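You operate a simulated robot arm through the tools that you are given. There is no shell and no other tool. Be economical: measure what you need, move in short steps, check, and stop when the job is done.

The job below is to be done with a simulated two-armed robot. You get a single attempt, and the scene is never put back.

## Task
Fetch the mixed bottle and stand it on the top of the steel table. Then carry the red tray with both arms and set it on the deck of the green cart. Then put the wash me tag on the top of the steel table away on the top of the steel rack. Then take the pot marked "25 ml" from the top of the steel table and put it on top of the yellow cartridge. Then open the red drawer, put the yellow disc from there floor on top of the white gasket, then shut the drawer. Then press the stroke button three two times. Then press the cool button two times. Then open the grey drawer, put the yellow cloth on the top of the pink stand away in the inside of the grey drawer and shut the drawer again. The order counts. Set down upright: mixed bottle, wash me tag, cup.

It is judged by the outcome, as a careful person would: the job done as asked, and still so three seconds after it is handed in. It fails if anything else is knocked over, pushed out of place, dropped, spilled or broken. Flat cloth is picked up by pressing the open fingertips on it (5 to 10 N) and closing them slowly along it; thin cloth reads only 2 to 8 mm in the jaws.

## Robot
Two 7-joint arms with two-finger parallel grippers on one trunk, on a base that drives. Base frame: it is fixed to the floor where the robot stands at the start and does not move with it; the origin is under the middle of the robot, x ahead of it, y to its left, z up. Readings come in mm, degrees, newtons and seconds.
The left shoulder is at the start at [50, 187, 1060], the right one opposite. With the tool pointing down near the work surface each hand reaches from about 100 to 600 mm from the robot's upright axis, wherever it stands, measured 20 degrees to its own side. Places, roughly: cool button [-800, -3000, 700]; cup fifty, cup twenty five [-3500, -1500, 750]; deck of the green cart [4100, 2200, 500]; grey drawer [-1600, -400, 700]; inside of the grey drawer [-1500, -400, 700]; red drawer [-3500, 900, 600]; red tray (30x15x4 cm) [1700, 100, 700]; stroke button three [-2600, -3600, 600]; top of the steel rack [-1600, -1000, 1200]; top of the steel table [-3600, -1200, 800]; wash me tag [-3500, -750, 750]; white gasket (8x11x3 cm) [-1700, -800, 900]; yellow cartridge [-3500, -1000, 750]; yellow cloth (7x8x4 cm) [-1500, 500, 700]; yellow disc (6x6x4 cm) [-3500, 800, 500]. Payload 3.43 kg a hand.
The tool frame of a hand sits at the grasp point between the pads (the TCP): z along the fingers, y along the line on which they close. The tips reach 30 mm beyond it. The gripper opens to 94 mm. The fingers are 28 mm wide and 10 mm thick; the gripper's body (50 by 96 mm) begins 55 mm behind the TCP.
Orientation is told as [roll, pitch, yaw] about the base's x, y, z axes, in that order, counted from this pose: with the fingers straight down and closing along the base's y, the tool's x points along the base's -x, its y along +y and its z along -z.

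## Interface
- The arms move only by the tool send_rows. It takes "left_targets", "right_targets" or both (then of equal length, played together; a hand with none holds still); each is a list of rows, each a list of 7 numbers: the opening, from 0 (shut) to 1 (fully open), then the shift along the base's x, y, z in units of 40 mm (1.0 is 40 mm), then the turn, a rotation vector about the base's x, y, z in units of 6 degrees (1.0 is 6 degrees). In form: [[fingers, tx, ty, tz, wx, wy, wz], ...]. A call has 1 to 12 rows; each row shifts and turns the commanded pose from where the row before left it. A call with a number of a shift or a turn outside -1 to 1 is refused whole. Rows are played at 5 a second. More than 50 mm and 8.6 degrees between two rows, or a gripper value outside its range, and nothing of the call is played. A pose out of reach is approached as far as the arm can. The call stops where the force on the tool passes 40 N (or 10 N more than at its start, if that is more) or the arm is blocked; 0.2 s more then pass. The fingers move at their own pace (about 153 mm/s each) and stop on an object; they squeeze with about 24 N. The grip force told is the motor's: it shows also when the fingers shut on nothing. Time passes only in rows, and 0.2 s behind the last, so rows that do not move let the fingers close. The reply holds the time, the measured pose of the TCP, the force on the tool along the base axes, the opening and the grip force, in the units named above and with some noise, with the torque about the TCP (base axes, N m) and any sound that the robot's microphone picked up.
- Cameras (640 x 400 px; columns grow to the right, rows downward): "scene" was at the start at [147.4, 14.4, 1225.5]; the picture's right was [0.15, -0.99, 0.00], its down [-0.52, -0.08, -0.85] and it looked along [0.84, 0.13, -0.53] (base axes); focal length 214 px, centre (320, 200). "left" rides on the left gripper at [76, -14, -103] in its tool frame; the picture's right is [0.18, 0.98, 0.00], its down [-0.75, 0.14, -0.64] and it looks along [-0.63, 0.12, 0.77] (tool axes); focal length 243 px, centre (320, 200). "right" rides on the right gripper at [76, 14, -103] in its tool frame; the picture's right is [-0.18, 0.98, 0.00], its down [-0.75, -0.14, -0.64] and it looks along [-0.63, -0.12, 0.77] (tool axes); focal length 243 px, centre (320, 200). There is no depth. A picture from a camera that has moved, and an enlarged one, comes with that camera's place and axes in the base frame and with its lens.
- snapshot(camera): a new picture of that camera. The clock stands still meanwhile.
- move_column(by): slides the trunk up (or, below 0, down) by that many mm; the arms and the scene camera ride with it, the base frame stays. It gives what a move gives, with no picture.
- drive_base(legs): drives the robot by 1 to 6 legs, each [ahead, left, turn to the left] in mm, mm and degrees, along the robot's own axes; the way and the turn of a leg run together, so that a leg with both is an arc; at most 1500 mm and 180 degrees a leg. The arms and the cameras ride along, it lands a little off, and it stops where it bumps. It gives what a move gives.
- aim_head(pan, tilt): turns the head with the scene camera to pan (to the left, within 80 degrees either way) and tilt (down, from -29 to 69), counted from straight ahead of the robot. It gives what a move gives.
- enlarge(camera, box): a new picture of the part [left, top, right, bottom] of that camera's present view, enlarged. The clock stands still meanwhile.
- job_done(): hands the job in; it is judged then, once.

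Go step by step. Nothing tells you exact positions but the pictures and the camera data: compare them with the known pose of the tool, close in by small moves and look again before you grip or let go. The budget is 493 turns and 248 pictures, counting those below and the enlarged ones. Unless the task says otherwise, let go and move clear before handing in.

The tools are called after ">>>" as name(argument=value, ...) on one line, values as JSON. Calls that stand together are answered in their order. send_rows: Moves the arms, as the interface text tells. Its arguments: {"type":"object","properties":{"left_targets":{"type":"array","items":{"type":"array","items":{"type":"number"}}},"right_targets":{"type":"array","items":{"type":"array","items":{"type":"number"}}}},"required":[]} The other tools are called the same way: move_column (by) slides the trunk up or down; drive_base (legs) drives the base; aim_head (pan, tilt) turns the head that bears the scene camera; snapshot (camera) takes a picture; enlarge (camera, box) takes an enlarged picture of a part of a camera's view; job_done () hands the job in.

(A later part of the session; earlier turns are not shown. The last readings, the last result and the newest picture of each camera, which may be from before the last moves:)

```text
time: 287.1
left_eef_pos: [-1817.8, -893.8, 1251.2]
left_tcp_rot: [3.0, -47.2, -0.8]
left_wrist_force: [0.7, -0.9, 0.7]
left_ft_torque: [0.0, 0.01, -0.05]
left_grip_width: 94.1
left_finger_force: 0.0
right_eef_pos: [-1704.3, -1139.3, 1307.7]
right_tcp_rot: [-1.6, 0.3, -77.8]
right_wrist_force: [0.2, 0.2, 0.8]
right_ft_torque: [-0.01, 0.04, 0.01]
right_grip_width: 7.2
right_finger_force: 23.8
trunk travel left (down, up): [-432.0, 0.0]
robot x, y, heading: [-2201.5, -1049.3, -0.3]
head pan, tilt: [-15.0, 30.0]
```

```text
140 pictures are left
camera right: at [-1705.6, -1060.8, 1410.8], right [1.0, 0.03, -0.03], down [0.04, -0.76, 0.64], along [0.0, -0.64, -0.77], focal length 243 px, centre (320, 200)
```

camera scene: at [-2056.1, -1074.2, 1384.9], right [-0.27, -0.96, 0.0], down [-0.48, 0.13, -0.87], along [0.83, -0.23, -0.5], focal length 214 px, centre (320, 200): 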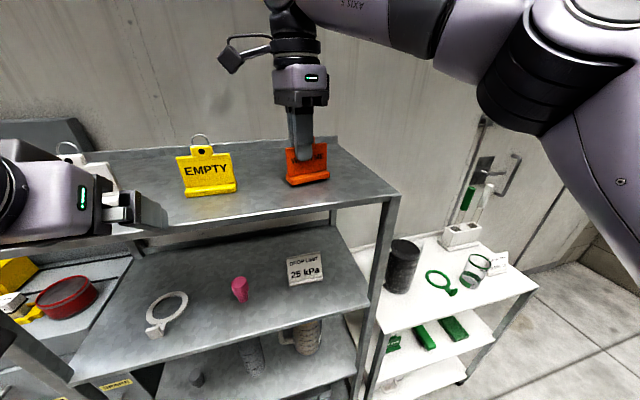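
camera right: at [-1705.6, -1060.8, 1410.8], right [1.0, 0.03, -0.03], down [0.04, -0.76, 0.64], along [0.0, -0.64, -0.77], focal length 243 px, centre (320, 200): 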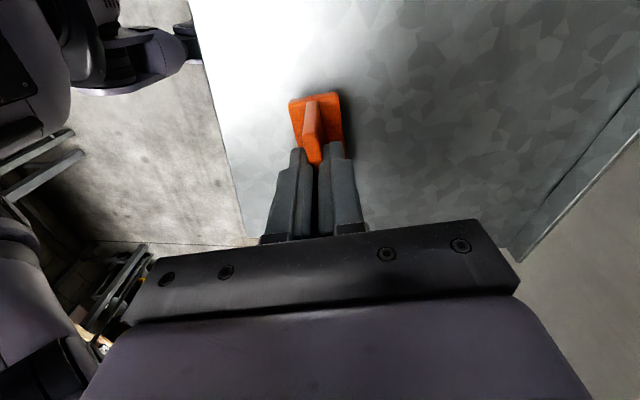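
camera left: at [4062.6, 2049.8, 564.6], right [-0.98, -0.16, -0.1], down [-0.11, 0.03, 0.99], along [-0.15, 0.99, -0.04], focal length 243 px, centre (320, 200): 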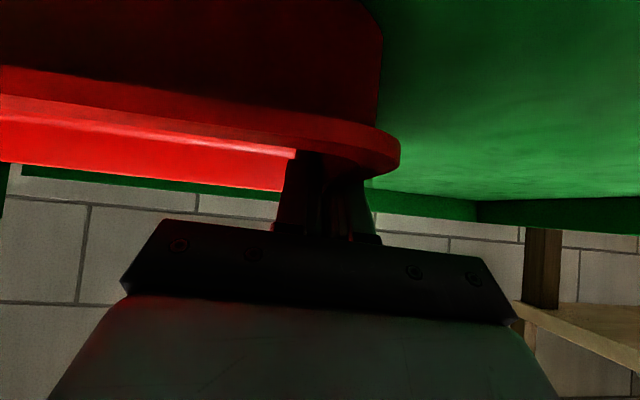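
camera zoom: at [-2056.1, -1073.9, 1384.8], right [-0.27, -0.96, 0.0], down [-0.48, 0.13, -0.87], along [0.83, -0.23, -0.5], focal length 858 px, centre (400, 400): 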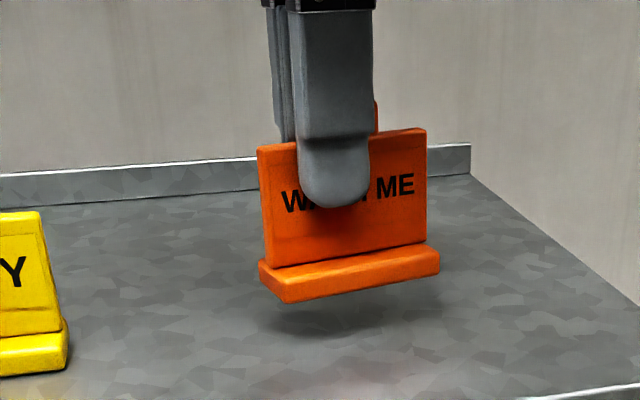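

Re-gripped, bottom ~20 mm up. I lower again with a softer contact.

>>> send_rows(right_targets=[[0, 0, 0, -0.2, 0, 0, 0], [0, 0, 0, -0.15, 0, 0, 0]])

>>> send_rows(right_targets=[[0, 0, 0, -0.06, 0, 0, 0]])

>>> send_rows(right_targets=[[0, 0, 0, -0.04, 0, 0, 0]])

```text
time: 287.7
left_eef_pos: [-1817.3, -894.6, 1251.0]
left_tcp_rot: [3.0, -47.2, -0.7]
left_wrist_force: [-0.7, -0.4, 0.7]
left_ft_torque: [0.0, -0.01, 0.06]
left_grip_width: 93.7
left_finger_force: 0.0
right_eef_pos: [-1705.8, -1139.0, 1294.2]
right_tcp_rot: [-1.6, 0.2, -77.8]
right_wrist_force: [1.0, -0.6, -0.1]
right_ft_torque: [0.01, -0.01, 0.0]
right_grip_width: 6.9
right_finger_force: 24.1
trunk travel left (down, up): [-432.0, 0.0]
robot x, y, heading: [-2201.4, -1049.3, -0.8]
head pan, tilt: [-15.0, 30.0]
```

```text
time: 288.1
left_eef_pos: [-1817.7, -893.6, 1250.4]
left_tcp_rot: [3.0, -47.2, -0.7]
left_wrist_force: [0.6, 0.4, 0.3]
left_ft_torque: [-0.02, 0.02, -0.02]
left_grip_width: 94.1
left_finger_force: 0.1
right_eef_pos: [-1705.6, -1138.2, 1291.2]
right_tcp_rot: [-1.7, 0.3, -77.7]
right_wrist_force: [0.2, -0.3, 0.1]
right_ft_torque: [0.01, 0.02, 0.02]
right_grip_width: 7.0
right_finger_force: 24.3
trunk travel left (down, up): [-432.0, 0.0]
robot x, y, heading: [-2203.7, -1046.5, -0.3]
head pan, tilt: [-15.0, 30.0]
```

```text
time: 288.5
left_eef_pos: [-1817.6, -893.8, 1251.2]
left_tcp_rot: [2.9, -47.1, -0.7]
left_wrist_force: [0.3, 1.7, -0.2]
left_ft_torque: [-0.02, 0.0, -0.03]
left_grip_width: 94.0
left_finger_force: 0.1
right_eef_pos: [-1705.7, -1139.4, 1289.5]
right_tcp_rot: [-1.7, 0.3, -77.8]
right_wrist_force: [-0.1, -0.1, -1.1]
right_ft_torque: [0.04, -0.01, -0.04]
right_grip_width: 7.1
right_finger_force: 23.3
trunk travel left (down, up): [-432.0, 0.0]
robot x, y, heading: [-2201.4, -1052.2, -0.1]
head pan, tilt: [-15.0, 30.0]
```

>>> send_rows(right_targets=[[0, 0, 0, -0.05, 0, 0, 0]])

>>> send_rows(right_targets=[[0, 0, 0, -0.05, 0, 0, 0]])

>>> enlarge(camera="scene", box=[220, 100, 380, 200])

```text
time: 288.9
left_eef_pos: [-1817.3, -894.5, 1250.2]
left_tcp_rot: [2.9, -47.2, -0.7]
left_wrist_force: [-0.6, -0.2, 0.0]
left_ft_torque: [0.01, 0.0, 0.0]
left_grip_width: 94.2
left_finger_force: 0.1
right_eef_pos: [-1706.5, -1139.5, 1287.6]
right_tcp_rot: [-1.7, 0.2, -77.8]
right_wrist_force: [0.6, 0.2, -1.1]
right_ft_torque: [-0.04, 0.01, -0.05]
right_grip_width: 6.9
right_finger_force: 23.7
trunk travel left (down, up): [-432.0, 0.0]
robot x, y, heading: [-2198.6, -1051.2, -0.5]
head pan, tilt: [-15.0, 30.0]
```

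```text
time: 289.3
left_eef_pos: [-1818.1, -893.6, 1251.6]
left_tcp_rot: [3.0, -47.2, -0.6]
left_wrist_force: [0.6, -0.1, -0.1]
left_ft_torque: [-0.02, 0.02, 0.03]
left_grip_width: 94.1
left_finger_force: 0.0
right_eef_pos: [-1707.1, -1138.6, 1286.5]
right_tcp_rot: [-1.4, 0.2, -77.9]
right_wrist_force: [2.2, 0.9, 8.0]
right_ft_torque: [-0.13, -0.28, 0.03]
right_grip_width: 7.1
right_finger_force: 23.6
trunk travel left (down, up): [-432.0, 0.0]
robot x, y, heading: [-2205.4, -1050.6, -0.4]
head pan, tilt: [-15.0, 30.0]
```

```text
4.00 times, centred on (300, 150) of scene
camera zoom: at [-2056.6, -1073.8, 1385.2], right [-0.27, -0.96, 0.0], down [-0.48, 0.13, -0.87], along [0.84, -0.23, -0.5], focal length 858 px, centre (400, 400)
```

zoom: 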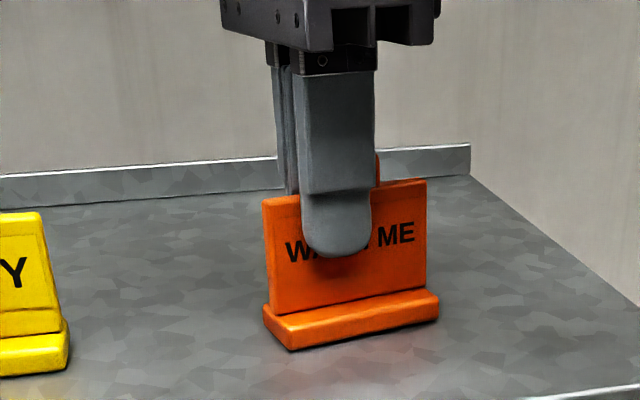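

Light contact (8 N). I open just a little and look.

>>> send_rows(right_targets=[[0.1, 0, 0, 0, 0, 0, 0], [0.15, 0, 0, 0, 0, 0, 0], [0.15, 0, 0, 0, 0, 0, 0]])

>>> snapshot(camera="right")

>>> enlarge(camera="scene", box=[220, 100, 380, 200])

```text
time: 290.1
left_eef_pos: [-1818.2, -894.3, 1251.5]
left_tcp_rot: [3.1, -47.2, -0.7]
left_wrist_force: [0.3, 0.2, -0.7]
left_ft_torque: [0.0, -0.03, -0.01]
left_grip_width: 93.9
left_finger_force: 0.0
right_eef_pos: [-1706.7, -1139.9, 1285.9]
right_tcp_rot: [-1.6, 0.2, -77.7]
right_wrist_force: [1.9, 0.2, 8.8]
right_ft_torque: [-0.03, 0.07, 0.04]
right_grip_width: 12.9
right_finger_force: 0.0
trunk travel left (down, up): [-432.0, 0.0]
robot x, y, heading: [-2201.2, -1055.1, -0.7]
head pan, tilt: [-15.0, 30.0]
```

```text
138 pictures are left
camera right: at [-1706.6, -1060.8, 1389.0], right [1.0, 0.03, -0.03], down [0.04, -0.76, 0.64], along [0.0, -0.64, -0.77], focal length 243 px, centre (320, 200)
```

right: 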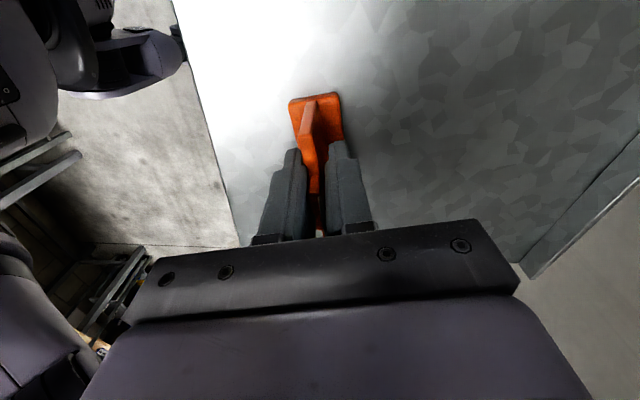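

```text
4.00 times, centred on (300, 150) of scene
camera zoom: at [-2056.5, -1073.9, 1385.0], right [-0.27, -0.96, 0.0], down [-0.48, 0.13, -0.87], along [0.84, -0.23, -0.5], focal length 858 px, centre (400, 400)
```

zoom: 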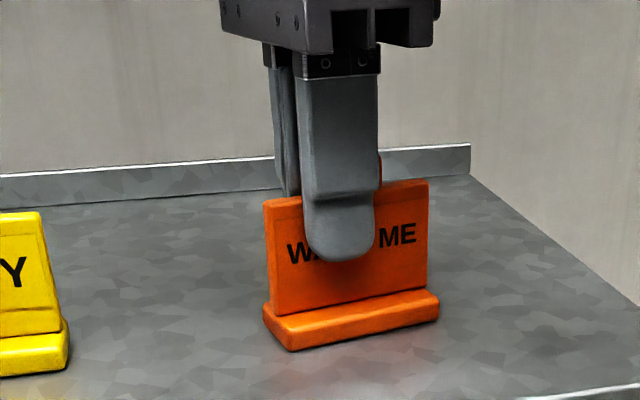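

>>> send_rows(right_targets=[[0.2, 0, 0, 0.12, 0, 0, 0], [0.2, 0, 0, 0, 0, 0, 0]])

>>> snapshot(camera="right")

```text
time: 290.7
left_eef_pos: [-1817.8, -893.9, 1251.1]
left_tcp_rot: [3.1, -47.1, -0.8]
left_wrist_force: [-0.3, 0.0, 0.7]
left_ft_torque: [-0.01, 0.0, -0.04]
left_grip_width: 93.9
left_finger_force: 0.1
right_eef_pos: [-1706.9, -1138.6, 1291.0]
right_tcp_rot: [-1.7, 0.2, -77.8]
right_wrist_force: [0.4, 0.1, 0.3]
right_ft_torque: [-0.01, 0.01, 0.01]
right_grip_width: 18.9
right_finger_force: 0.0
trunk travel left (down, up): [-432.0, 0.0]
robot x, y, heading: [-2201.7, -1054.1, -0.6]
head pan, tilt: [-15.0, 30.0]
```

```text
136 pictures are left
camera right: at [-1706.2, -1060.7, 1392.5], right [1.0, 0.03, -0.03], down [0.04, -0.76, 0.64], along [0.0, -0.64, -0.77], focal length 243 px, centre (320, 200)
```

right: 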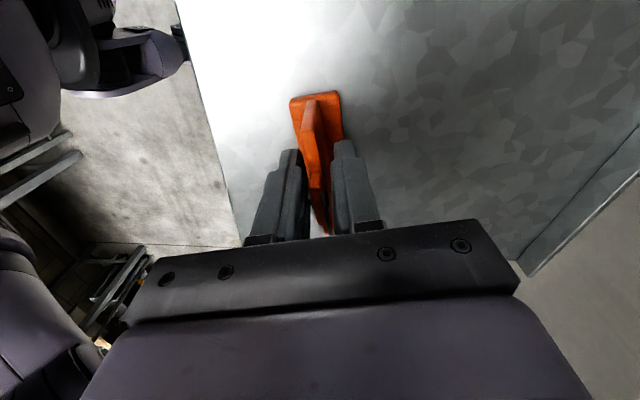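

Force is gone and the tag stays. I open a bit more, and raise slowly.

>>> send_rows(right_targets=[[0.25, 0, 0, 0.15, 0, 0, 0], [0.3, 0, 0, 0.2, 0, 0, 0], [0.35, 0, 0, 0.2, 0, 0, 0]])

>>> snapshot(camera="right")

>>> enlarge(camera="scene", box=[220, 100, 380, 200])

```text
time: 291.5
left_eef_pos: [-1818.8, -893.4, 1251.9]
left_tcp_rot: [2.9, -47.2, -0.8]
left_wrist_force: [-0.3, -0.2, 0.1]
left_ft_torque: [-0.01, -0.02, -0.06]
left_grip_width: 94.0
left_finger_force: 0.1
right_eef_pos: [-1706.1, -1140.0, 1311.6]
right_tcp_rot: [-1.6, 0.2, -77.8]
right_wrist_force: [0.1, -0.1, 0.0]
right_ft_torque: [0.02, -0.03, 0.02]
right_grip_width: 32.8
right_finger_force: 0.1
trunk travel left (down, up): [-432.0, 0.0]
robot x, y, heading: [-2202.4, -1050.2, -0.4]
head pan, tilt: [-15.0, 30.0]
```

```text
135 pictures are left
camera right: at [-1706.1, -1061.1, 1414.9], right [1.0, 0.03, -0.03], down [0.04, -0.76, 0.64], along [0.0, -0.64, -0.77], focal length 243 px, centre (320, 200)
```

right: 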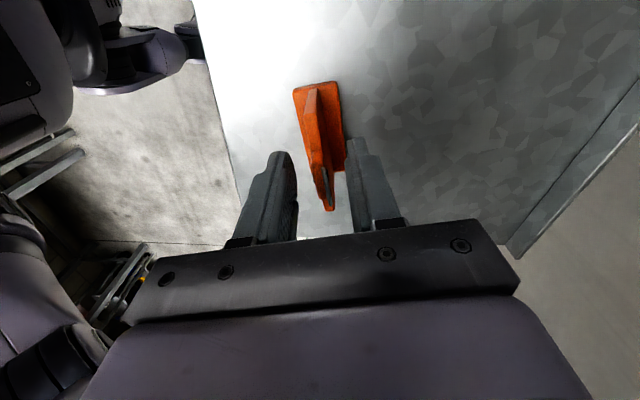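

```text
4.00 times, centred on (300, 150) of scene
camera zoom: at [-2056.4, -1074.0, 1384.9], right [-0.27, -0.96, 0.0], down [-0.48, 0.13, -0.87], along [0.83, -0.23, -0.5], focal length 858 px, centre (400, 400)
```

zoom: 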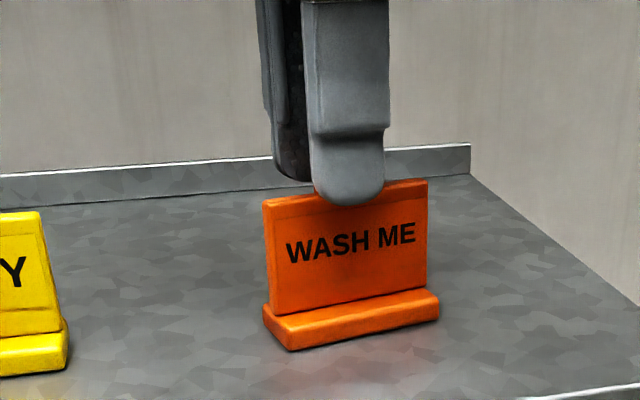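

The tag stands upright on the rack top. I raise the hand well clear and back away.

>>> send_rows(right_targets=[[0.35, 0, 0, 0.5, 0, 0, 0], [0.35, 0, 0, 0.8, 0, 0, 0], [0.35, 0, 0, 0.4, 0, 0, 0]])

>>> drive_base(legs=[[-350, 0, 0]])

>>> snapshot(camera="scene")

```text
time: 292.3
left_eef_pos: [-1818.7, -893.5, 1251.1]
left_tcp_rot: [3.0, -47.2, -0.7]
left_wrist_force: [0.5, 0.0, -1.1]
left_ft_torque: [0.0, 0.0, -0.03]
left_grip_width: 93.9
left_finger_force: 0.0
right_eef_pos: [-1709.8, -1137.2, 1355.9]
right_tcp_rot: [-1.5, 0.1, -77.5]
right_wrist_force: [0.1, -0.2, 0.3]
right_ft_torque: [0.0, -0.02, -0.04]
right_grip_width: 32.8
right_finger_force: 0.0
right hand out of reach, approached as far as the arm can: row 2, 3
trunk travel left (down, up): [-432.0, 0.0]
robot x, y, heading: [-2203.2, -1048.6, -0.4]
head pan, tilt: [-15.0, 30.0]
```

```text
time: 294.5
left_eef_pos: [-2168.5, -890.6, 1250.6]
left_tcp_rot: [3.0, -47.2, -0.7]
left_wrist_force: [0.1, 0.3, 0.6]
left_ft_torque: [-0.02, -0.03, -0.02]
left_grip_width: 94.0
left_finger_force: 0.0
right_eef_pos: [-2058.0, -1137.3, 1355.0]
right_tcp_rot: [-1.7, 0.2, -77.7]
right_wrist_force: [-0.3, -0.1, -0.5]
right_ft_torque: [0.0, -0.01, 0.04]
right_grip_width: 33.0
right_finger_force: 0.0
trunk travel left (down, up): [-432.0, 0.0]
robot x, y, heading: [-2552.1, -1049.2, -0.4]
head pan, tilt: [-15.0, 30.0]
```

```text
133 pictures are left
camera scene: at [-2406.9, -1071.6, 1384.9], right [-0.26, -0.96, 0.0], down [-0.48, 0.13, -0.87], along [0.84, -0.23, -0.5], focal length 214 px, centre (320, 200)
```

scene: 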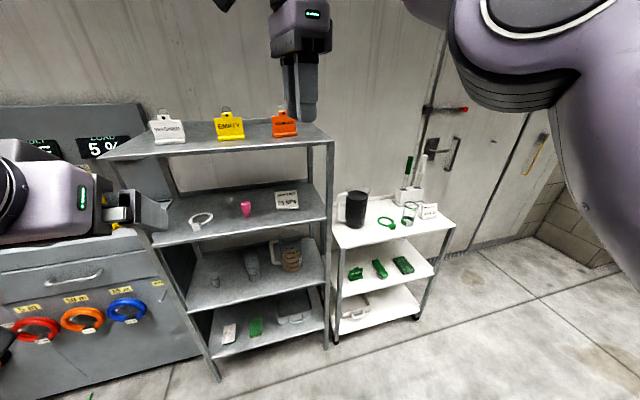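

The tag stands on the rack top. Next the 25 ml cup: I tuck the right hand, turn back to the table.

>>> send_rows(right_targets=[[1, -0.5, 0, -0.9, 0, 0, 0], [1, -0.5, 0, -0.9, 0, 0, 0], [1, -0.5, 0, -0.9, 0, 0, 0], [1, -0.5, 0, -0.9, 0, 0, 0], [1, -0.4, 0, -0.9, 0, 0, 0]], left_targets=[[1, 0, 0, -0.9, 0, 0, 0], [1, 0, 0, -0.9, 0, 0, 0], [1, 0, 0, -0.9, 0, 0, 0], [1, 0, 0, -0.9, 0, 0, 0], [1, 0, 0, -0.9, 0, 0, 0]])

>>> drive_base(legs=[[0, 0, 90], [0, 0, 90.4]])

>>> move_column(by=-47)

>>> drive_base(legs=[[0, 300, 0]])

>>> aim_head(pan=0, tilt=35)

>>> snapshot(camera="scene")

```text
time: 295.7
left_eef_pos: [-2166.9, -891.4, 1070.0]
left_tcp_rot: [2.9, -47.2, -0.5]
left_wrist_force: [0.2, 0.2, 0.9]
left_ft_torque: [-0.01, -0.02, 0.03]
left_grip_width: 94.0
left_finger_force: 0.0
right_eef_pos: [-2152.9, -1138.0, 1175.5]
right_tcp_rot: [-1.6, 0.3, -77.8]
right_wrist_force: [0.3, 0.5, -0.4]
right_ft_torque: [-0.01, -0.01, -0.05]
right_grip_width: 94.0
right_finger_force: 0.0
trunk travel left (down, up): [-432.0, 0.0]
robot x, y, heading: [-2552.2, -1049.9, -0.3]
head pan, tilt: [-15.0, 30.0]
```

```text
time: 303.8
left_eef_pos: [-2934.8, -1210.4, 1071.2]
left_tcp_rot: [3.0, -47.1, -179.6]
left_wrist_force: [0.0, 0.6, 1.1]
left_ft_torque: [0.01, -0.02, 0.0]
left_grip_width: 94.1
left_finger_force: 0.0
right_eef_pos: [-2952.5, -964.0, 1176.3]
right_tcp_rot: [-1.7, 0.1, 103.2]
right_wrist_force: [1.1, 0.1, -0.5]
right_ft_torque: [-0.02, -0.02, 0.0]
right_grip_width: 94.0
right_finger_force: 0.0
trunk travel left (down, up): [-432.0, 0.0]
robot x, y, heading: [-2552.3, -1049.1, -179.6]
head pan, tilt: [-15.0, 30.0]
```

```text
time: 304.7
left_eef_pos: [-2934.8, -1211.4, 1025.5]
left_tcp_rot: [3.1, -47.1, -179.6]
left_wrist_force: [-0.3, -0.4, -0.4]
left_ft_torque: [0.04, 0.0, -0.01]
left_grip_width: 94.4
left_finger_force: 0.0
right_eef_pos: [-2952.2, -964.0, 1129.9]
right_tcp_rot: [-1.7, 0.1, 103.1]
right_wrist_force: [0.1, 0.3, 0.1]
right_ft_torque: [0.03, 0.01, -0.01]
right_grip_width: 93.7
right_finger_force: 0.0
trunk travel left (down, up): [-385.0, 47.0]
robot x, y, heading: [-2550.0, -1048.1, -179.3]
head pan, tilt: [-15.0, 30.0]
```

```text
time: 306.8
left_eef_pos: [-2929.5, -1512.0, 1023.6]
left_tcp_rot: [3.0, -47.0, -179.4]
left_wrist_force: [0.3, -0.2, 0.4]
left_ft_torque: [-0.02, -0.01, 0.01]
left_grip_width: 94.2
left_finger_force: 0.0
right_eef_pos: [-2948.6, -1264.7, 1128.3]
right_tcp_rot: [-1.7, 0.1, 103.4]
right_wrist_force: [-0.3, 0.0, 0.7]
right_ft_torque: [0.03, 0.01, -0.02]
right_grip_width: 94.0
right_finger_force: 0.1
trunk travel left (down, up): [-385.0, 47.0]
robot x, y, heading: [-2548.7, -1348.6, -179.1]
head pan, tilt: [-15.0, 30.0]
```

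```text
time: 307.5
left_eef_pos: [-2931.1, -1511.8, 1024.8]
left_tcp_rot: [3.1, -47.1, -179.4]
left_wrist_force: [0.5, 0.4, 0.1]
left_ft_torque: [-0.01, 0.0, -0.01]
left_grip_width: 93.9
left_finger_force: 0.0
right_eef_pos: [-2949.7, -1264.1, 1129.4]
right_tcp_rot: [-1.7, 0.2, 103.4]
right_wrist_force: [0.4, 0.1, 0.3]
right_ft_torque: [0.03, -0.03, 0.03]
right_grip_width: 93.8
right_finger_force: 0.1
trunk travel left (down, up): [-385.0, 47.0]
robot x, y, heading: [-2546.7, -1346.6, -179.1]
head pan, tilt: [0.0, 35.0]
```

```text
132 pictures are left
camera scene: at [-2694.8, -1348.5, 1330.1], right [-0.01, 1.0, 0.0], down [0.57, 0.01, -0.82], along [-0.82, -0.01, -0.57], focal length 214 px, centre (320, 200)
```

scene: 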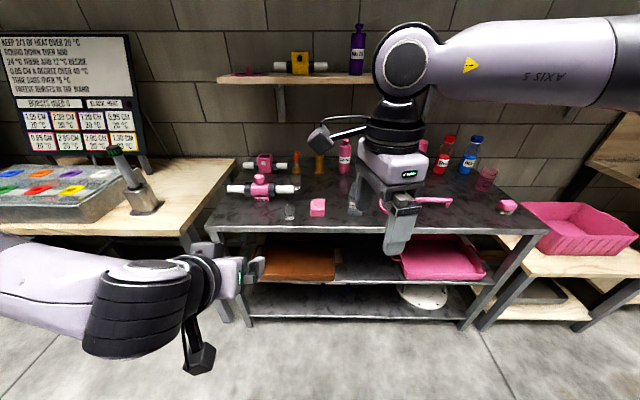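

The 25 ml cup is at the table's front-left. I drive closer and look with the left wrist camera.

>>> drive_base(legs=[[290, 0, -0.8]])

>>> snapshot(camera="left")

>>> enlarge(camera="scene", box=[200, 180, 360, 280])

```text
time: 309.5
left_eef_pos: [-3220.8, -1510.7, 1024.6]
left_tcp_rot: [3.1, -47.1, 179.9]
left_wrist_force: [0.1, -0.1, 0.0]
left_ft_torque: [0.02, -0.01, -0.01]
left_grip_width: 94.0
left_finger_force: 0.0
right_eef_pos: [-3238.0, -1263.3, 1127.9]
right_tcp_rot: [-1.6, 0.1, 102.8]
right_wrist_force: [-0.1, -0.1, -0.4]
right_ft_torque: [-0.02, -0.01, 0.02]
right_grip_width: 93.9
right_finger_force: 0.0
trunk travel left (down, up): [-385.0, 47.0]
robot x, y, heading: [-2837.4, -1349.9, -179.6]
head pan, tilt: [0.0, 35.0]
```

```text
131 pictures are left
camera left: at [-3094.5, -1490.5, 1035.8], right [0.16, -0.98, -0.1], down [-0.04, -0.11, 0.99], along [-0.99, -0.16, -0.05], focal length 243 px, centre (320, 200)
```

left: 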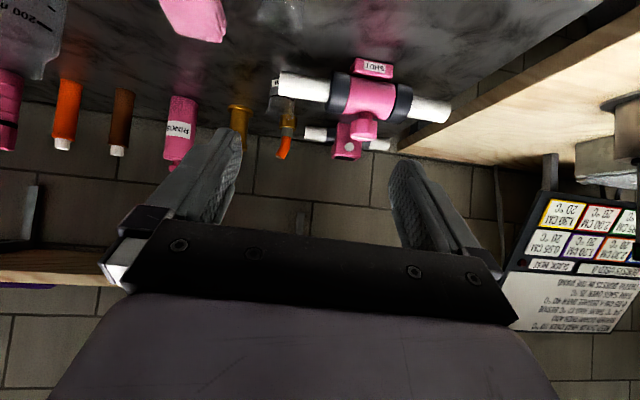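

```text
4.00 times, centred on (280, 230) of scene
camera zoom: at [-2985.0, -1349.6, 1330.0], right [0.0, 1.0, 0.0], down [0.57, 0.0, -0.82], along [-0.82, 0.0, -0.57], focal length 858 px, centre (480, 80)
```

zoom: 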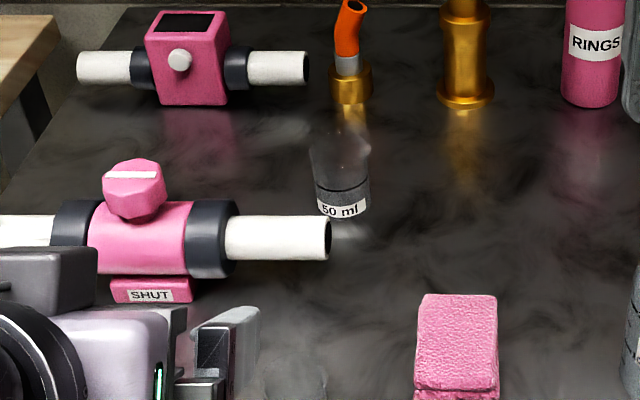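

>>> enlarge(camera="scene", box=[220, 230, 348, 310])

```text
5.00 times, centred on (284, 270) of scene
camera zoom: at [-2985.0, -1349.6, 1330.0], right [0.0, 1.0, 0.0], down [0.57, 0.0, -0.82], along [-0.82, 0.0, -0.57], focal length 1072 px, centre (500, -150)
```

zoom: 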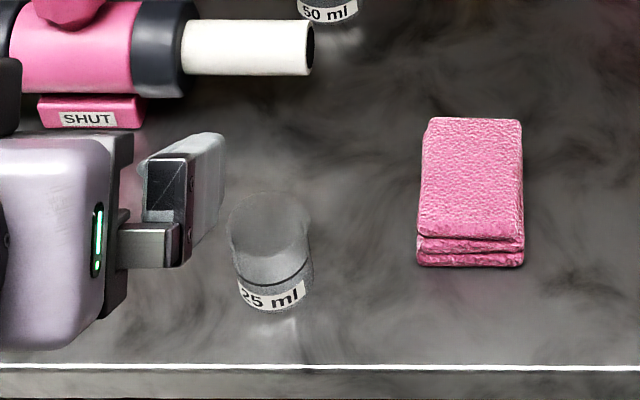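

Cup at ≈(-3328,-1468), z 805–859, rim Ø42. I move to a pre-grasp in front of it, straightening the roll.

>>> send_rows(left_targets=[[0.75, -0.2, 0.27, -0.6, 0.34, 0, -0.37], [0.75, -0.2, 0.27, -0.6, 0, 0, 0], [0.75, -0.2, 0.27, -0.6, 0, 0, 0], [0.75, -0.2, 0.27, -0.6, 0, 0, 0], [0.75, -0.12, 0, -0.6, 0, 0, 0]])

>>> snapshot(camera="left")

>>> enlarge(camera="scene", box=[220, 230, 348, 310])

```text
time: 310.7
left_eef_pos: [-3257.9, -1467.6, 902.4]
left_tcp_rot: [0.0, -47.1, 179.9]
left_wrist_force: [-0.4, 0.8, -0.3]
left_ft_torque: [-0.02, 0.01, 0.03]
left_grip_width: 70.4
left_finger_force: 0.1
right_eef_pos: [-3238.4, -1263.5, 1128.7]
right_tcp_rot: [-1.7, 0.2, 102.8]
right_wrist_force: [-0.1, 0.5, -0.8]
right_ft_torque: [0.03, -0.01, -0.01]
right_grip_width: 94.0
right_finger_force: 0.0
trunk travel left (down, up): [-385.0, 47.0]
robot x, y, heading: [-2838.0, -1349.9, -179.8]
head pan, tilt: [0.0, 35.0]
```

```text
128 pictures are left
camera left: at [-3130.6, -1453.1, 916.5], right [0.12, -0.98, -0.13], down [-0.04, -0.14, 0.99], along [-0.99, -0.12, -0.06], focal length 243 px, centre (320, 200)
```

left: 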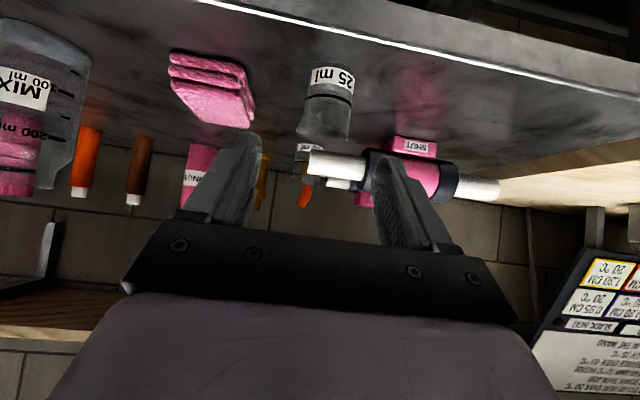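

```text
5.00 times, centred on (284, 270) of scene
camera zoom: at [-2984.5, -1349.7, 1330.1], right [0.0, 1.0, 0.0], down [0.57, 0.0, -0.82], along [-0.82, 0.0, -0.57], focal length 1072 px, centre (500, -150)
```

zoom: 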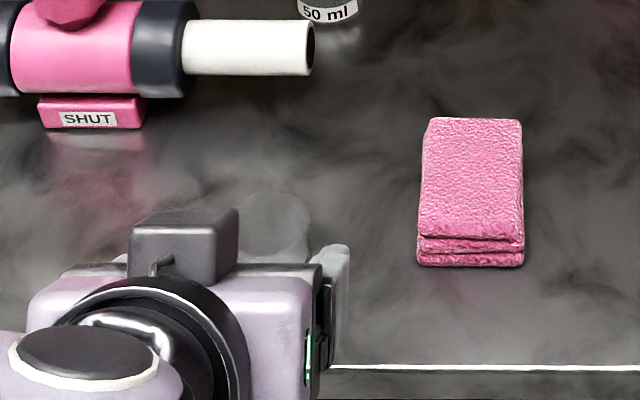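

Well aligned. I advance along the finger direction to the cup.

>>> send_rows(left_targets=[[0.75, -0.42, -0.03, -0.36, 0, 0, 0], [0.75, -0.42, -0.03, -0.36, 0, 0, 0], [0.75, -0.42, 0, -0.36, 0, 0, 0], [0.75, -0.42, 0, -0.34, 0, 0, 0], [0.75, 0, 0, 0, 0, 0, 0]])

>>> snapshot(camera="left")

```text
time: 311.9
left_eef_pos: [-3327.3, -1469.7, 846.6]
left_tcp_rot: [0.1, -47.1, 179.9]
left_wrist_force: [-0.6, 0.0, 0.1]
left_ft_torque: [0.0, 0.0, -0.01]
left_grip_width: 70.3
left_finger_force: 0.2
right_eef_pos: [-3238.8, -1262.7, 1129.5]
right_tcp_rot: [-1.7, 0.2, 102.9]
right_wrist_force: [-0.7, 0.0, -0.5]
right_ft_torque: [-0.03, -0.01, 0.0]
right_grip_width: 94.4
right_finger_force: 0.1
trunk travel left (down, up): [-385.0, 47.0]
robot x, y, heading: [-2835.5, -1350.6, -179.7]
head pan, tilt: [0.0, 35.0]
```

```text
126 pictures are left
camera left: at [-3198.1, -1455.0, 859.6], right [0.12, -0.98, -0.13], down [-0.04, -0.14, 0.99], along [-0.99, -0.12, -0.06], focal length 243 px, centre (320, 200)
```

left: 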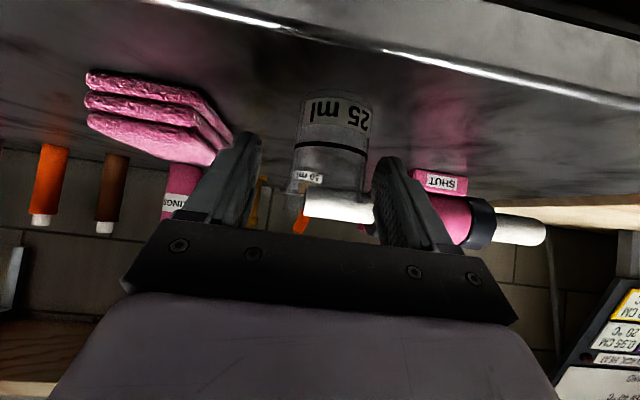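

The cup sits between the fingers. I lower 5 mm and close.

>>> send_rows(left_targets=[[0.75, 0, 0, -0.12, 0, 0, 0], [0.55, 0, 0, 0, 0, 0, 0], [0.4, 0, 0, 0, 0, 0, 0], [0.3, 0, 0, 0, 0, 0, 0], [0.3, 0, 0, 0, 0, 0, 0]])

>>> snapshot(camera="left")

```text
time: 313.1
left_eef_pos: [-3326.0, -1469.1, 844.4]
left_tcp_rot: [0.2, -47.1, 179.9]
left_wrist_force: [-1.3, -0.6, 3.2]
left_ft_torque: [0.06, 0.07, 0.04]
left_grip_width: 42.2
left_finger_force: 24.0
right_eef_pos: [-3238.1, -1263.6, 1128.0]
right_tcp_rot: [-1.6, 0.2, 102.8]
right_wrist_force: [0.7, -1.2, 0.0]
right_ft_torque: [0.01, -0.03, 0.01]
right_grip_width: 93.9
right_finger_force: 0.1
trunk travel left (down, up): [-385.0, 47.0]
robot x, y, heading: [-2838.6, -1344.4, -179.7]
head pan, tilt: [0.0, 35.0]
```

```text
125 pictures are left
camera left: at [-3198.0, -1455.2, 855.1], right [0.12, -0.98, -0.13], down [-0.04, -0.14, 0.99], along [-0.99, -0.12, -0.06], focal length 243 px, centre (320, 200)
```

left: 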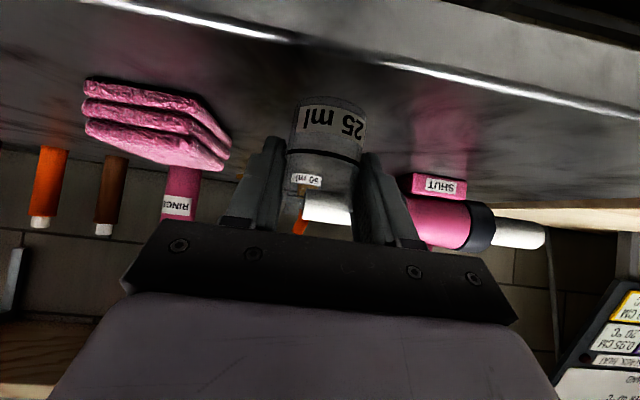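

Gripped (42 mm). I lift and draw back, checking for slip.

>>> send_rows(left_targets=[[0.3, 0, 0, 0.3, 0, 0, 0], [0.3, 0, 0, 0.5, 0, 0, 0], [0.3, 0.2, 0, 0.6, 0, 0, 0], [0.3, 0.5, 0, 0.6, 0, 0, 0], [0.3, 0.6, 0, 0.6, 0, 0, 0], [0.3, 0.5, 0, 0.6, 0, 0, 0], [0.3, 0.2, 0, 0.5, 0, 0, 0]])

>>> snapshot(camera="left")

>>> drive_base(legs=[[0, -480, 0]])

>>> snapshot(camera="left")

>>> snapshot(camera="scene")

```text
time: 314.7
left_eef_pos: [-3246.6, -1470.4, 990.5]
left_tcp_rot: [0.2, -47.1, 179.9]
left_wrist_force: [0.9, 0.2, -0.8]
left_ft_torque: [-0.02, -0.02, -0.02]
left_grip_width: 40.2
left_finger_force: 23.8
right_eef_pos: [-3237.3, -1264.5, 1129.2]
right_tcp_rot: [-1.8, 0.2, 102.8]
right_wrist_force: [-0.8, -0.3, 0.6]
right_ft_torque: [0.01, -0.01, 0.03]
right_grip_width: 94.0
right_finger_force: 0.1
trunk travel left (down, up): [-385.0, 47.0]
robot x, y, heading: [-2837.3, -1346.1, -179.8]
head pan, tilt: [0.0, 35.0]
```

```text
124 pictures are left
camera left: at [-3117.7, -1455.5, 1003.1], right [0.13, -0.98, -0.13], down [-0.04, -0.14, 0.99], along [-0.99, -0.12, -0.06], focal length 243 px, centre (320, 200)
```

left: 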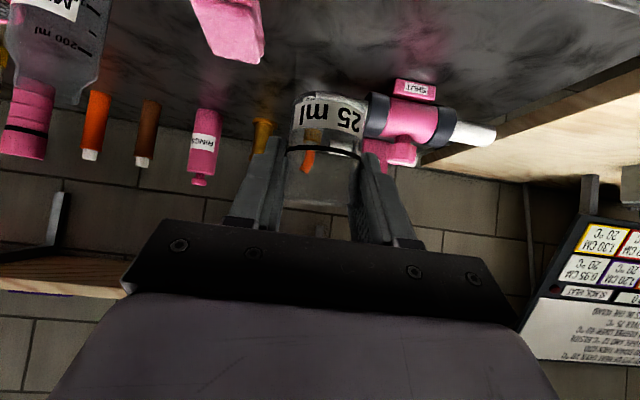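

```text
time: 317.6
left_eef_pos: [-3247.7, -987.2, 989.8]
left_tcp_rot: [0.0, -47.1, 179.8]
left_wrist_force: [0.6, -0.5, -0.9]
left_ft_torque: [0.01, 0.01, 0.03]
left_grip_width: 40.2
left_finger_force: 23.9
right_eef_pos: [-3238.3, -781.4, 1129.2]
right_tcp_rot: [-1.6, 0.2, 102.7]
right_wrist_force: [-1.0, 0.6, -0.1]
right_ft_torque: [-0.02, 0.01, -0.01]
right_grip_width: 93.8
right_finger_force: 0.0
trunk travel left (down, up): [-385.0, 47.0]
robot x, y, heading: [-2838.1, -865.1, -180.1]
head pan, tilt: [0.0, 35.0]
```

```text
123 pictures are left
camera left: at [-3119.4, -972.5, 1003.0], right [0.12, -0.98, -0.13], down [-0.04, -0.14, 0.99], along [-0.99, -0.12, -0.06], focal length 243 px, centre (320, 200)
```

left: 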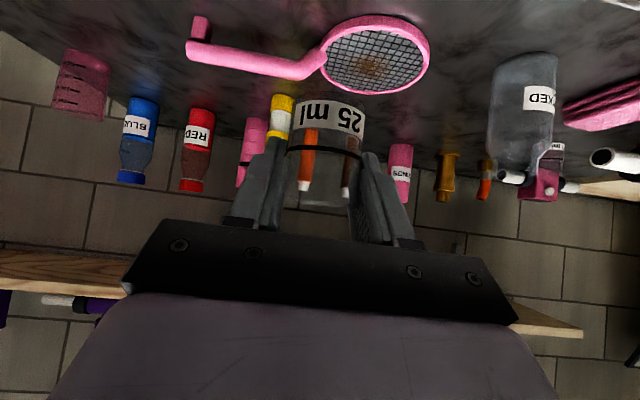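

```text
122 pictures are left
camera scene: at [-2985.7, -866.9, 1330.1], right [0.0, 1.0, 0.0], down [0.57, 0.0, -0.82], along [-0.82, 0.0, -0.57], focal length 214 px, centre (320, 200)
```

scene: 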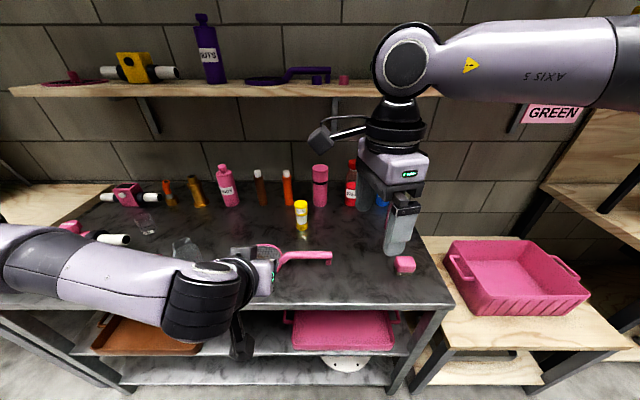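

Cup is stable. I measure the cartridge precisely.

>>> enlarge(camera="scene", box=[260, 185, 340, 235])

>>> enlarge(camera="left", box=[230, 70, 390, 220])

```text
8.00 times, centred on (300, 210) of scene
camera zoom: at [-2985.7, -866.9, 1330.1], right [0.0, 1.0, 0.0], down [0.57, 0.0, -0.82], along [-0.82, 0.0, -0.57], focal length 1716 px, centre (480, 120)
```

zoom: 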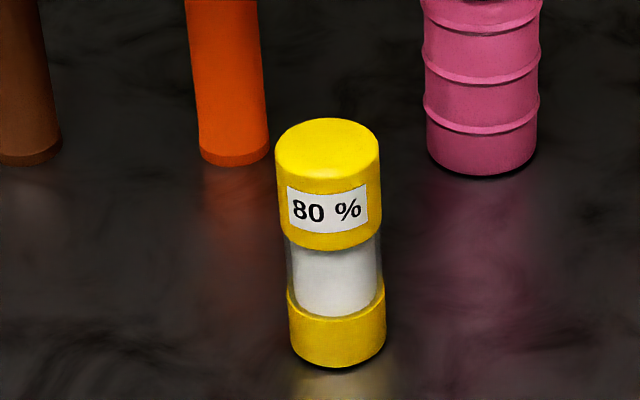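

```text
2.67 times, centred on (310, 145) of left
camera zoom: at [-3119.4, -972.5, 1003.0], right [0.12, -0.98, -0.13], down [-0.04, -0.14, 0.99], along [-0.99, -0.12, -0.06], focal length 647 px, centre (347, 347)
```

zoom: 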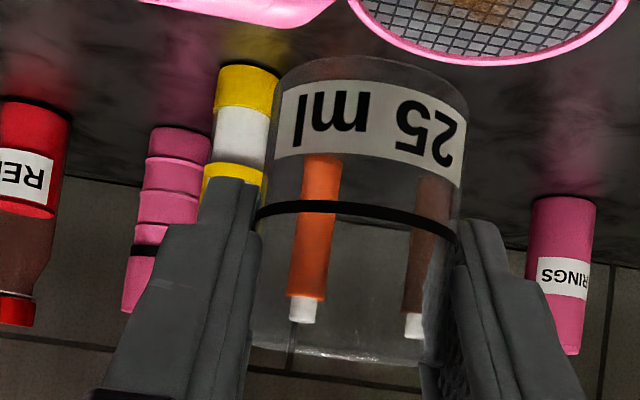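

Cartridge axis ≈(-3565,-931), top z≈912, Ø43. I drive 105 mm closer, then bring the cup over it.

>>> drive_base(legs=[[105, 0, 0.2]])

>>> send_rows(left_targets=[[0.3, -0.3, 0.15, 0.15, 0, 0, 0], [0.3, -0.5, 0.2, 0, 0, 0, 0], [0.3, -0.5, 0.2, 0, 0, 0, 0], [0.3, -0.5, 0.2, 0, 0, 0, 0], [0.3, -0.5, 0.2, 0, 0, 0, 0], [0.3, -0.5, 0.2, 0, 0, 0, 0], [0.3, -0.4, 0.1, 0, 0, 0, 0], [0.3, -0.2, 0.1, 0, 0, 0, 0], [0.3, 0, 0, 0, 0, 0, 0]])

>>> snapshot(camera="left")

>>> enlarge(camera="scene", box=[220, 160, 380, 260])

```text
time: 318.8
left_eef_pos: [-3352.1, -989.6, 990.9]
left_tcp_rot: [0.0, -47.1, -180.0]
left_wrist_force: [0.0, 0.9, -0.7]
left_ft_torque: [-0.03, 0.01, 0.0]
left_grip_width: 39.9
left_finger_force: 23.7
right_eef_pos: [-3345.4, -782.4, 1129.4]
right_tcp_rot: [-1.8, 0.3, 102.9]
right_wrist_force: [-0.8, 1.0, -0.1]
right_ft_torque: [-0.01, -0.02, 0.03]
right_grip_width: 93.8
right_finger_force: 0.1
trunk travel left (down, up): [-385.0, 47.0]
robot x, y, heading: [-2943.6, -868.5, -179.6]
head pan, tilt: [0.0, 35.0]
```

```text
time: 320.8
left_eef_pos: [-3488.3, -935.6, 996.8]
left_tcp_rot: [0.1, -47.0, 180.1]
left_wrist_force: [0.9, -0.4, -0.4]
left_ft_torque: [0.02, 0.0, 0.01]
left_grip_width: 40.3
left_finger_force: 24.0
right_eef_pos: [-3342.5, -781.9, 1128.4]
right_tcp_rot: [-1.7, 0.2, 102.9]
right_wrist_force: [-0.4, 0.7, 0.1]
right_ft_torque: [0.02, -0.03, 0.01]
right_grip_width: 94.0
right_finger_force: 0.1
trunk travel left (down, up): [-385.0, 47.0]
robot x, y, heading: [-2943.3, -870.4, -179.7]
head pan, tilt: [0.0, 35.0]
```

```text
119 pictures are left
camera left: at [-3359.1, -920.8, 1009.1], right [0.13, -0.98, -0.13], down [-0.04, -0.14, 0.99], along [-0.99, -0.12, -0.06], focal length 243 px, centre (320, 200)
```

left: 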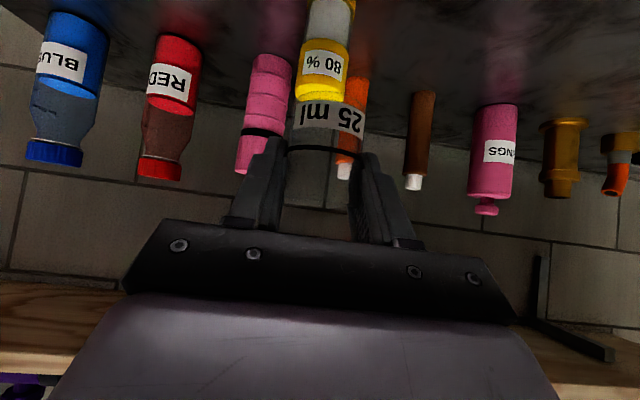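

```text
4.00 times, centred on (300, 210) of scene
camera zoom: at [-3089.9, -868.2, 1330.1], right [-0.01, 1.0, 0.0], down [0.57, 0.0, -0.82], along [-0.82, 0.0, -0.57], focal length 858 px, centre (400, 160)
```

zoom: 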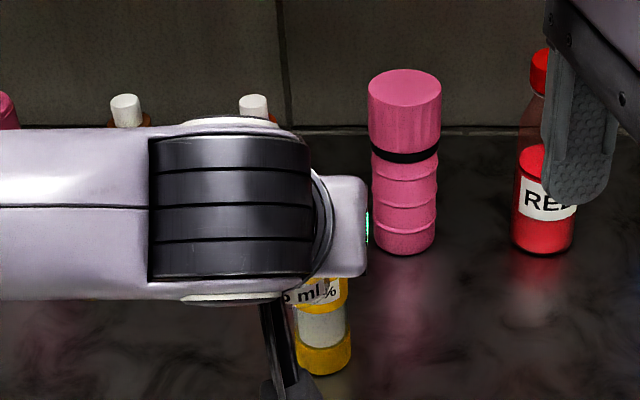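

>>> enlarge(camera="left", box=[256, 0, 384, 160])

```text
2.50 times, centred on (320, 80) of left
camera zoom: at [-3359.1, -920.8, 1009.1], right [0.13, -0.98, -0.13], down [-0.04, -0.14, 0.99], along [-0.99, -0.12, -0.06], focal length 606 px, centre (320, 500)
```

zoom: 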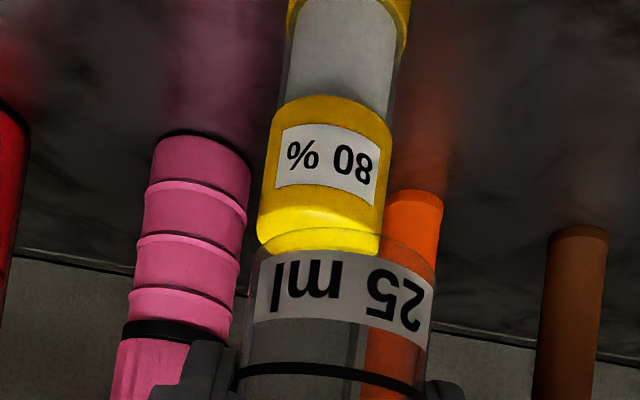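

Cartridge top centre ≈(-3563,-932,909). I move the cup over it at the present height and check.

>>> send_rows(left_targets=[[0.3, -0.4, 0.05, 0, 0, 0, 0], [0.3, -0.5, 0, 0, 0, 0, 0], [0.3, -0.5, 0, 0, 0, 0, 0], [0.3, -0.4, 0, 0, 0, 0, 0], [0.3, -0.15, 0, 0, 0, 0, 0], [0.3, 0, 0, 0, 0, 0, 0]])

>>> enlarge(camera="left", box=[240, 0, 400, 200])

>>> enlarge(camera="scene", box=[240, 170, 360, 245])

```text
time: 322.1
left_eef_pos: [-3565.4, -933.1, 996.8]
left_tcp_rot: [0.1, -47.1, 180.0]
left_wrist_force: [-0.3, -0.5, 0.4]
left_ft_torque: [0.01, 0.03, -0.02]
left_grip_width: 40.2
left_finger_force: 24.1
right_eef_pos: [-3343.9, -782.5, 1129.2]
right_tcp_rot: [-1.7, 0.2, 102.9]
right_wrist_force: [-0.3, -0.7, 0.3]
right_ft_torque: [0.0, 0.01, 0.01]
right_grip_width: 94.0
right_finger_force: 0.1
trunk travel left (down, up): [-385.0, 47.0]
robot x, y, heading: [-2944.7, -870.0, -179.6]
head pan, tilt: [0.0, 35.0]
```

```text
2.00 times, centred on (320, 100) of left
camera zoom: at [-3437.9, -917.8, 1009.1], right [0.13, -0.98, -0.13], down [-0.04, -0.14, 0.99], along [-0.99, -0.12, -0.06], focal length 485 px, centre (320, 400)
```

zoom: 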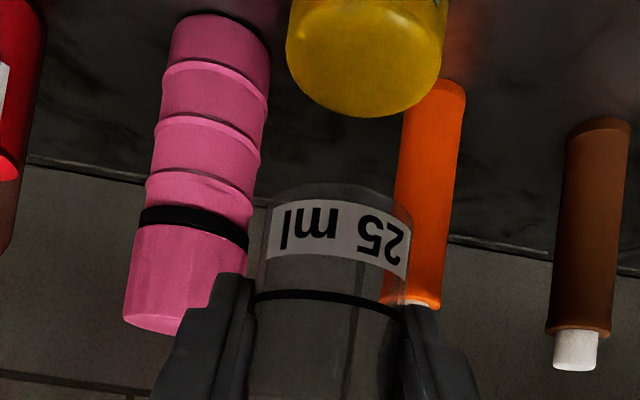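

```text
5.33 times, centred on (300, 208) of scene
camera zoom: at [-3089.9, -868.2, 1330.1], right [-0.01, 1.0, 0.0], down [0.57, 0.0, -0.82], along [-0.82, 0.0, -0.57], focal length 1144 px, centre (427, 160)
```

zoom: 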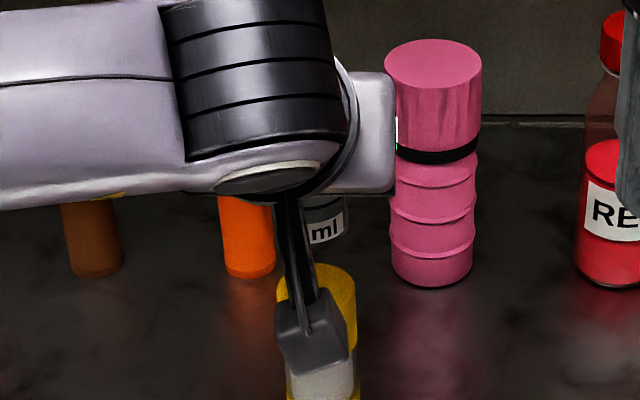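

Cup is aligned within a few mm. I lower 30 mm and check.

>>> send_rows(left_targets=[[0.3, -0.03, -0.05, -0.25, 0, 0, 0], [0.3, 0, 0, -0.25, 0, 0, 0], [0.3, 0, 0, -0.25, 0, 0, 0], [0.3, 0, 0, 0, 0, 0, 0]])

>>> enlarge(camera="left", box=[240, 0, 400, 200])

>>> enlarge(camera="scene", box=[260, 190, 340, 250])

```text
time: 323.1
left_eef_pos: [-3566.0, -936.1, 965.6]
left_tcp_rot: [0.1, -47.1, -180.0]
left_wrist_force: [0.6, -0.8, -0.4]
left_ft_torque: [0.0, -0.02, 0.02]
left_grip_width: 40.2
left_finger_force: 23.9
right_eef_pos: [-3344.1, -782.9, 1127.7]
right_tcp_rot: [-1.8, 0.2, 102.9]
right_wrist_force: [0.3, 0.4, -0.2]
right_ft_torque: [0.03, 0.01, 0.05]
right_grip_width: 94.1
right_finger_force: 0.0
trunk travel left (down, up): [-385.0, 47.0]
robot x, y, heading: [-2942.8, -869.3, -179.8]
head pan, tilt: [0.0, 35.0]
```

```text
2.00 times, centred on (320, 100) of left
camera zoom: at [-3438.4, -920.2, 978.9], right [0.13, -0.98, -0.13], down [-0.04, -0.14, 0.99], along [-0.99, -0.12, -0.06], focal length 485 px, centre (320, 400)
```

zoom: 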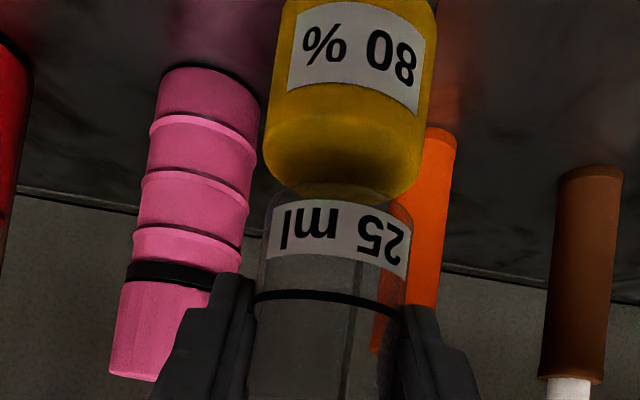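

```text
6.67 times, centred on (300, 220) of scene
camera zoom: at [-3089.9, -868.2, 1330.1], right [-0.01, 1.0, 0.0], down [0.57, 0.0, -0.82], along [-0.82, 0.0, -0.57], focal length 1430 px, centre (453, 67)
```

zoom: 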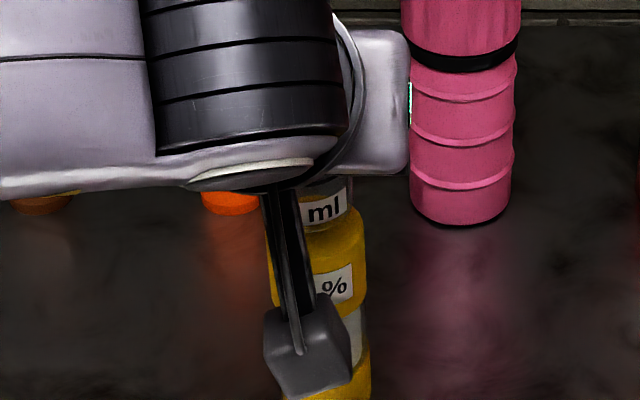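

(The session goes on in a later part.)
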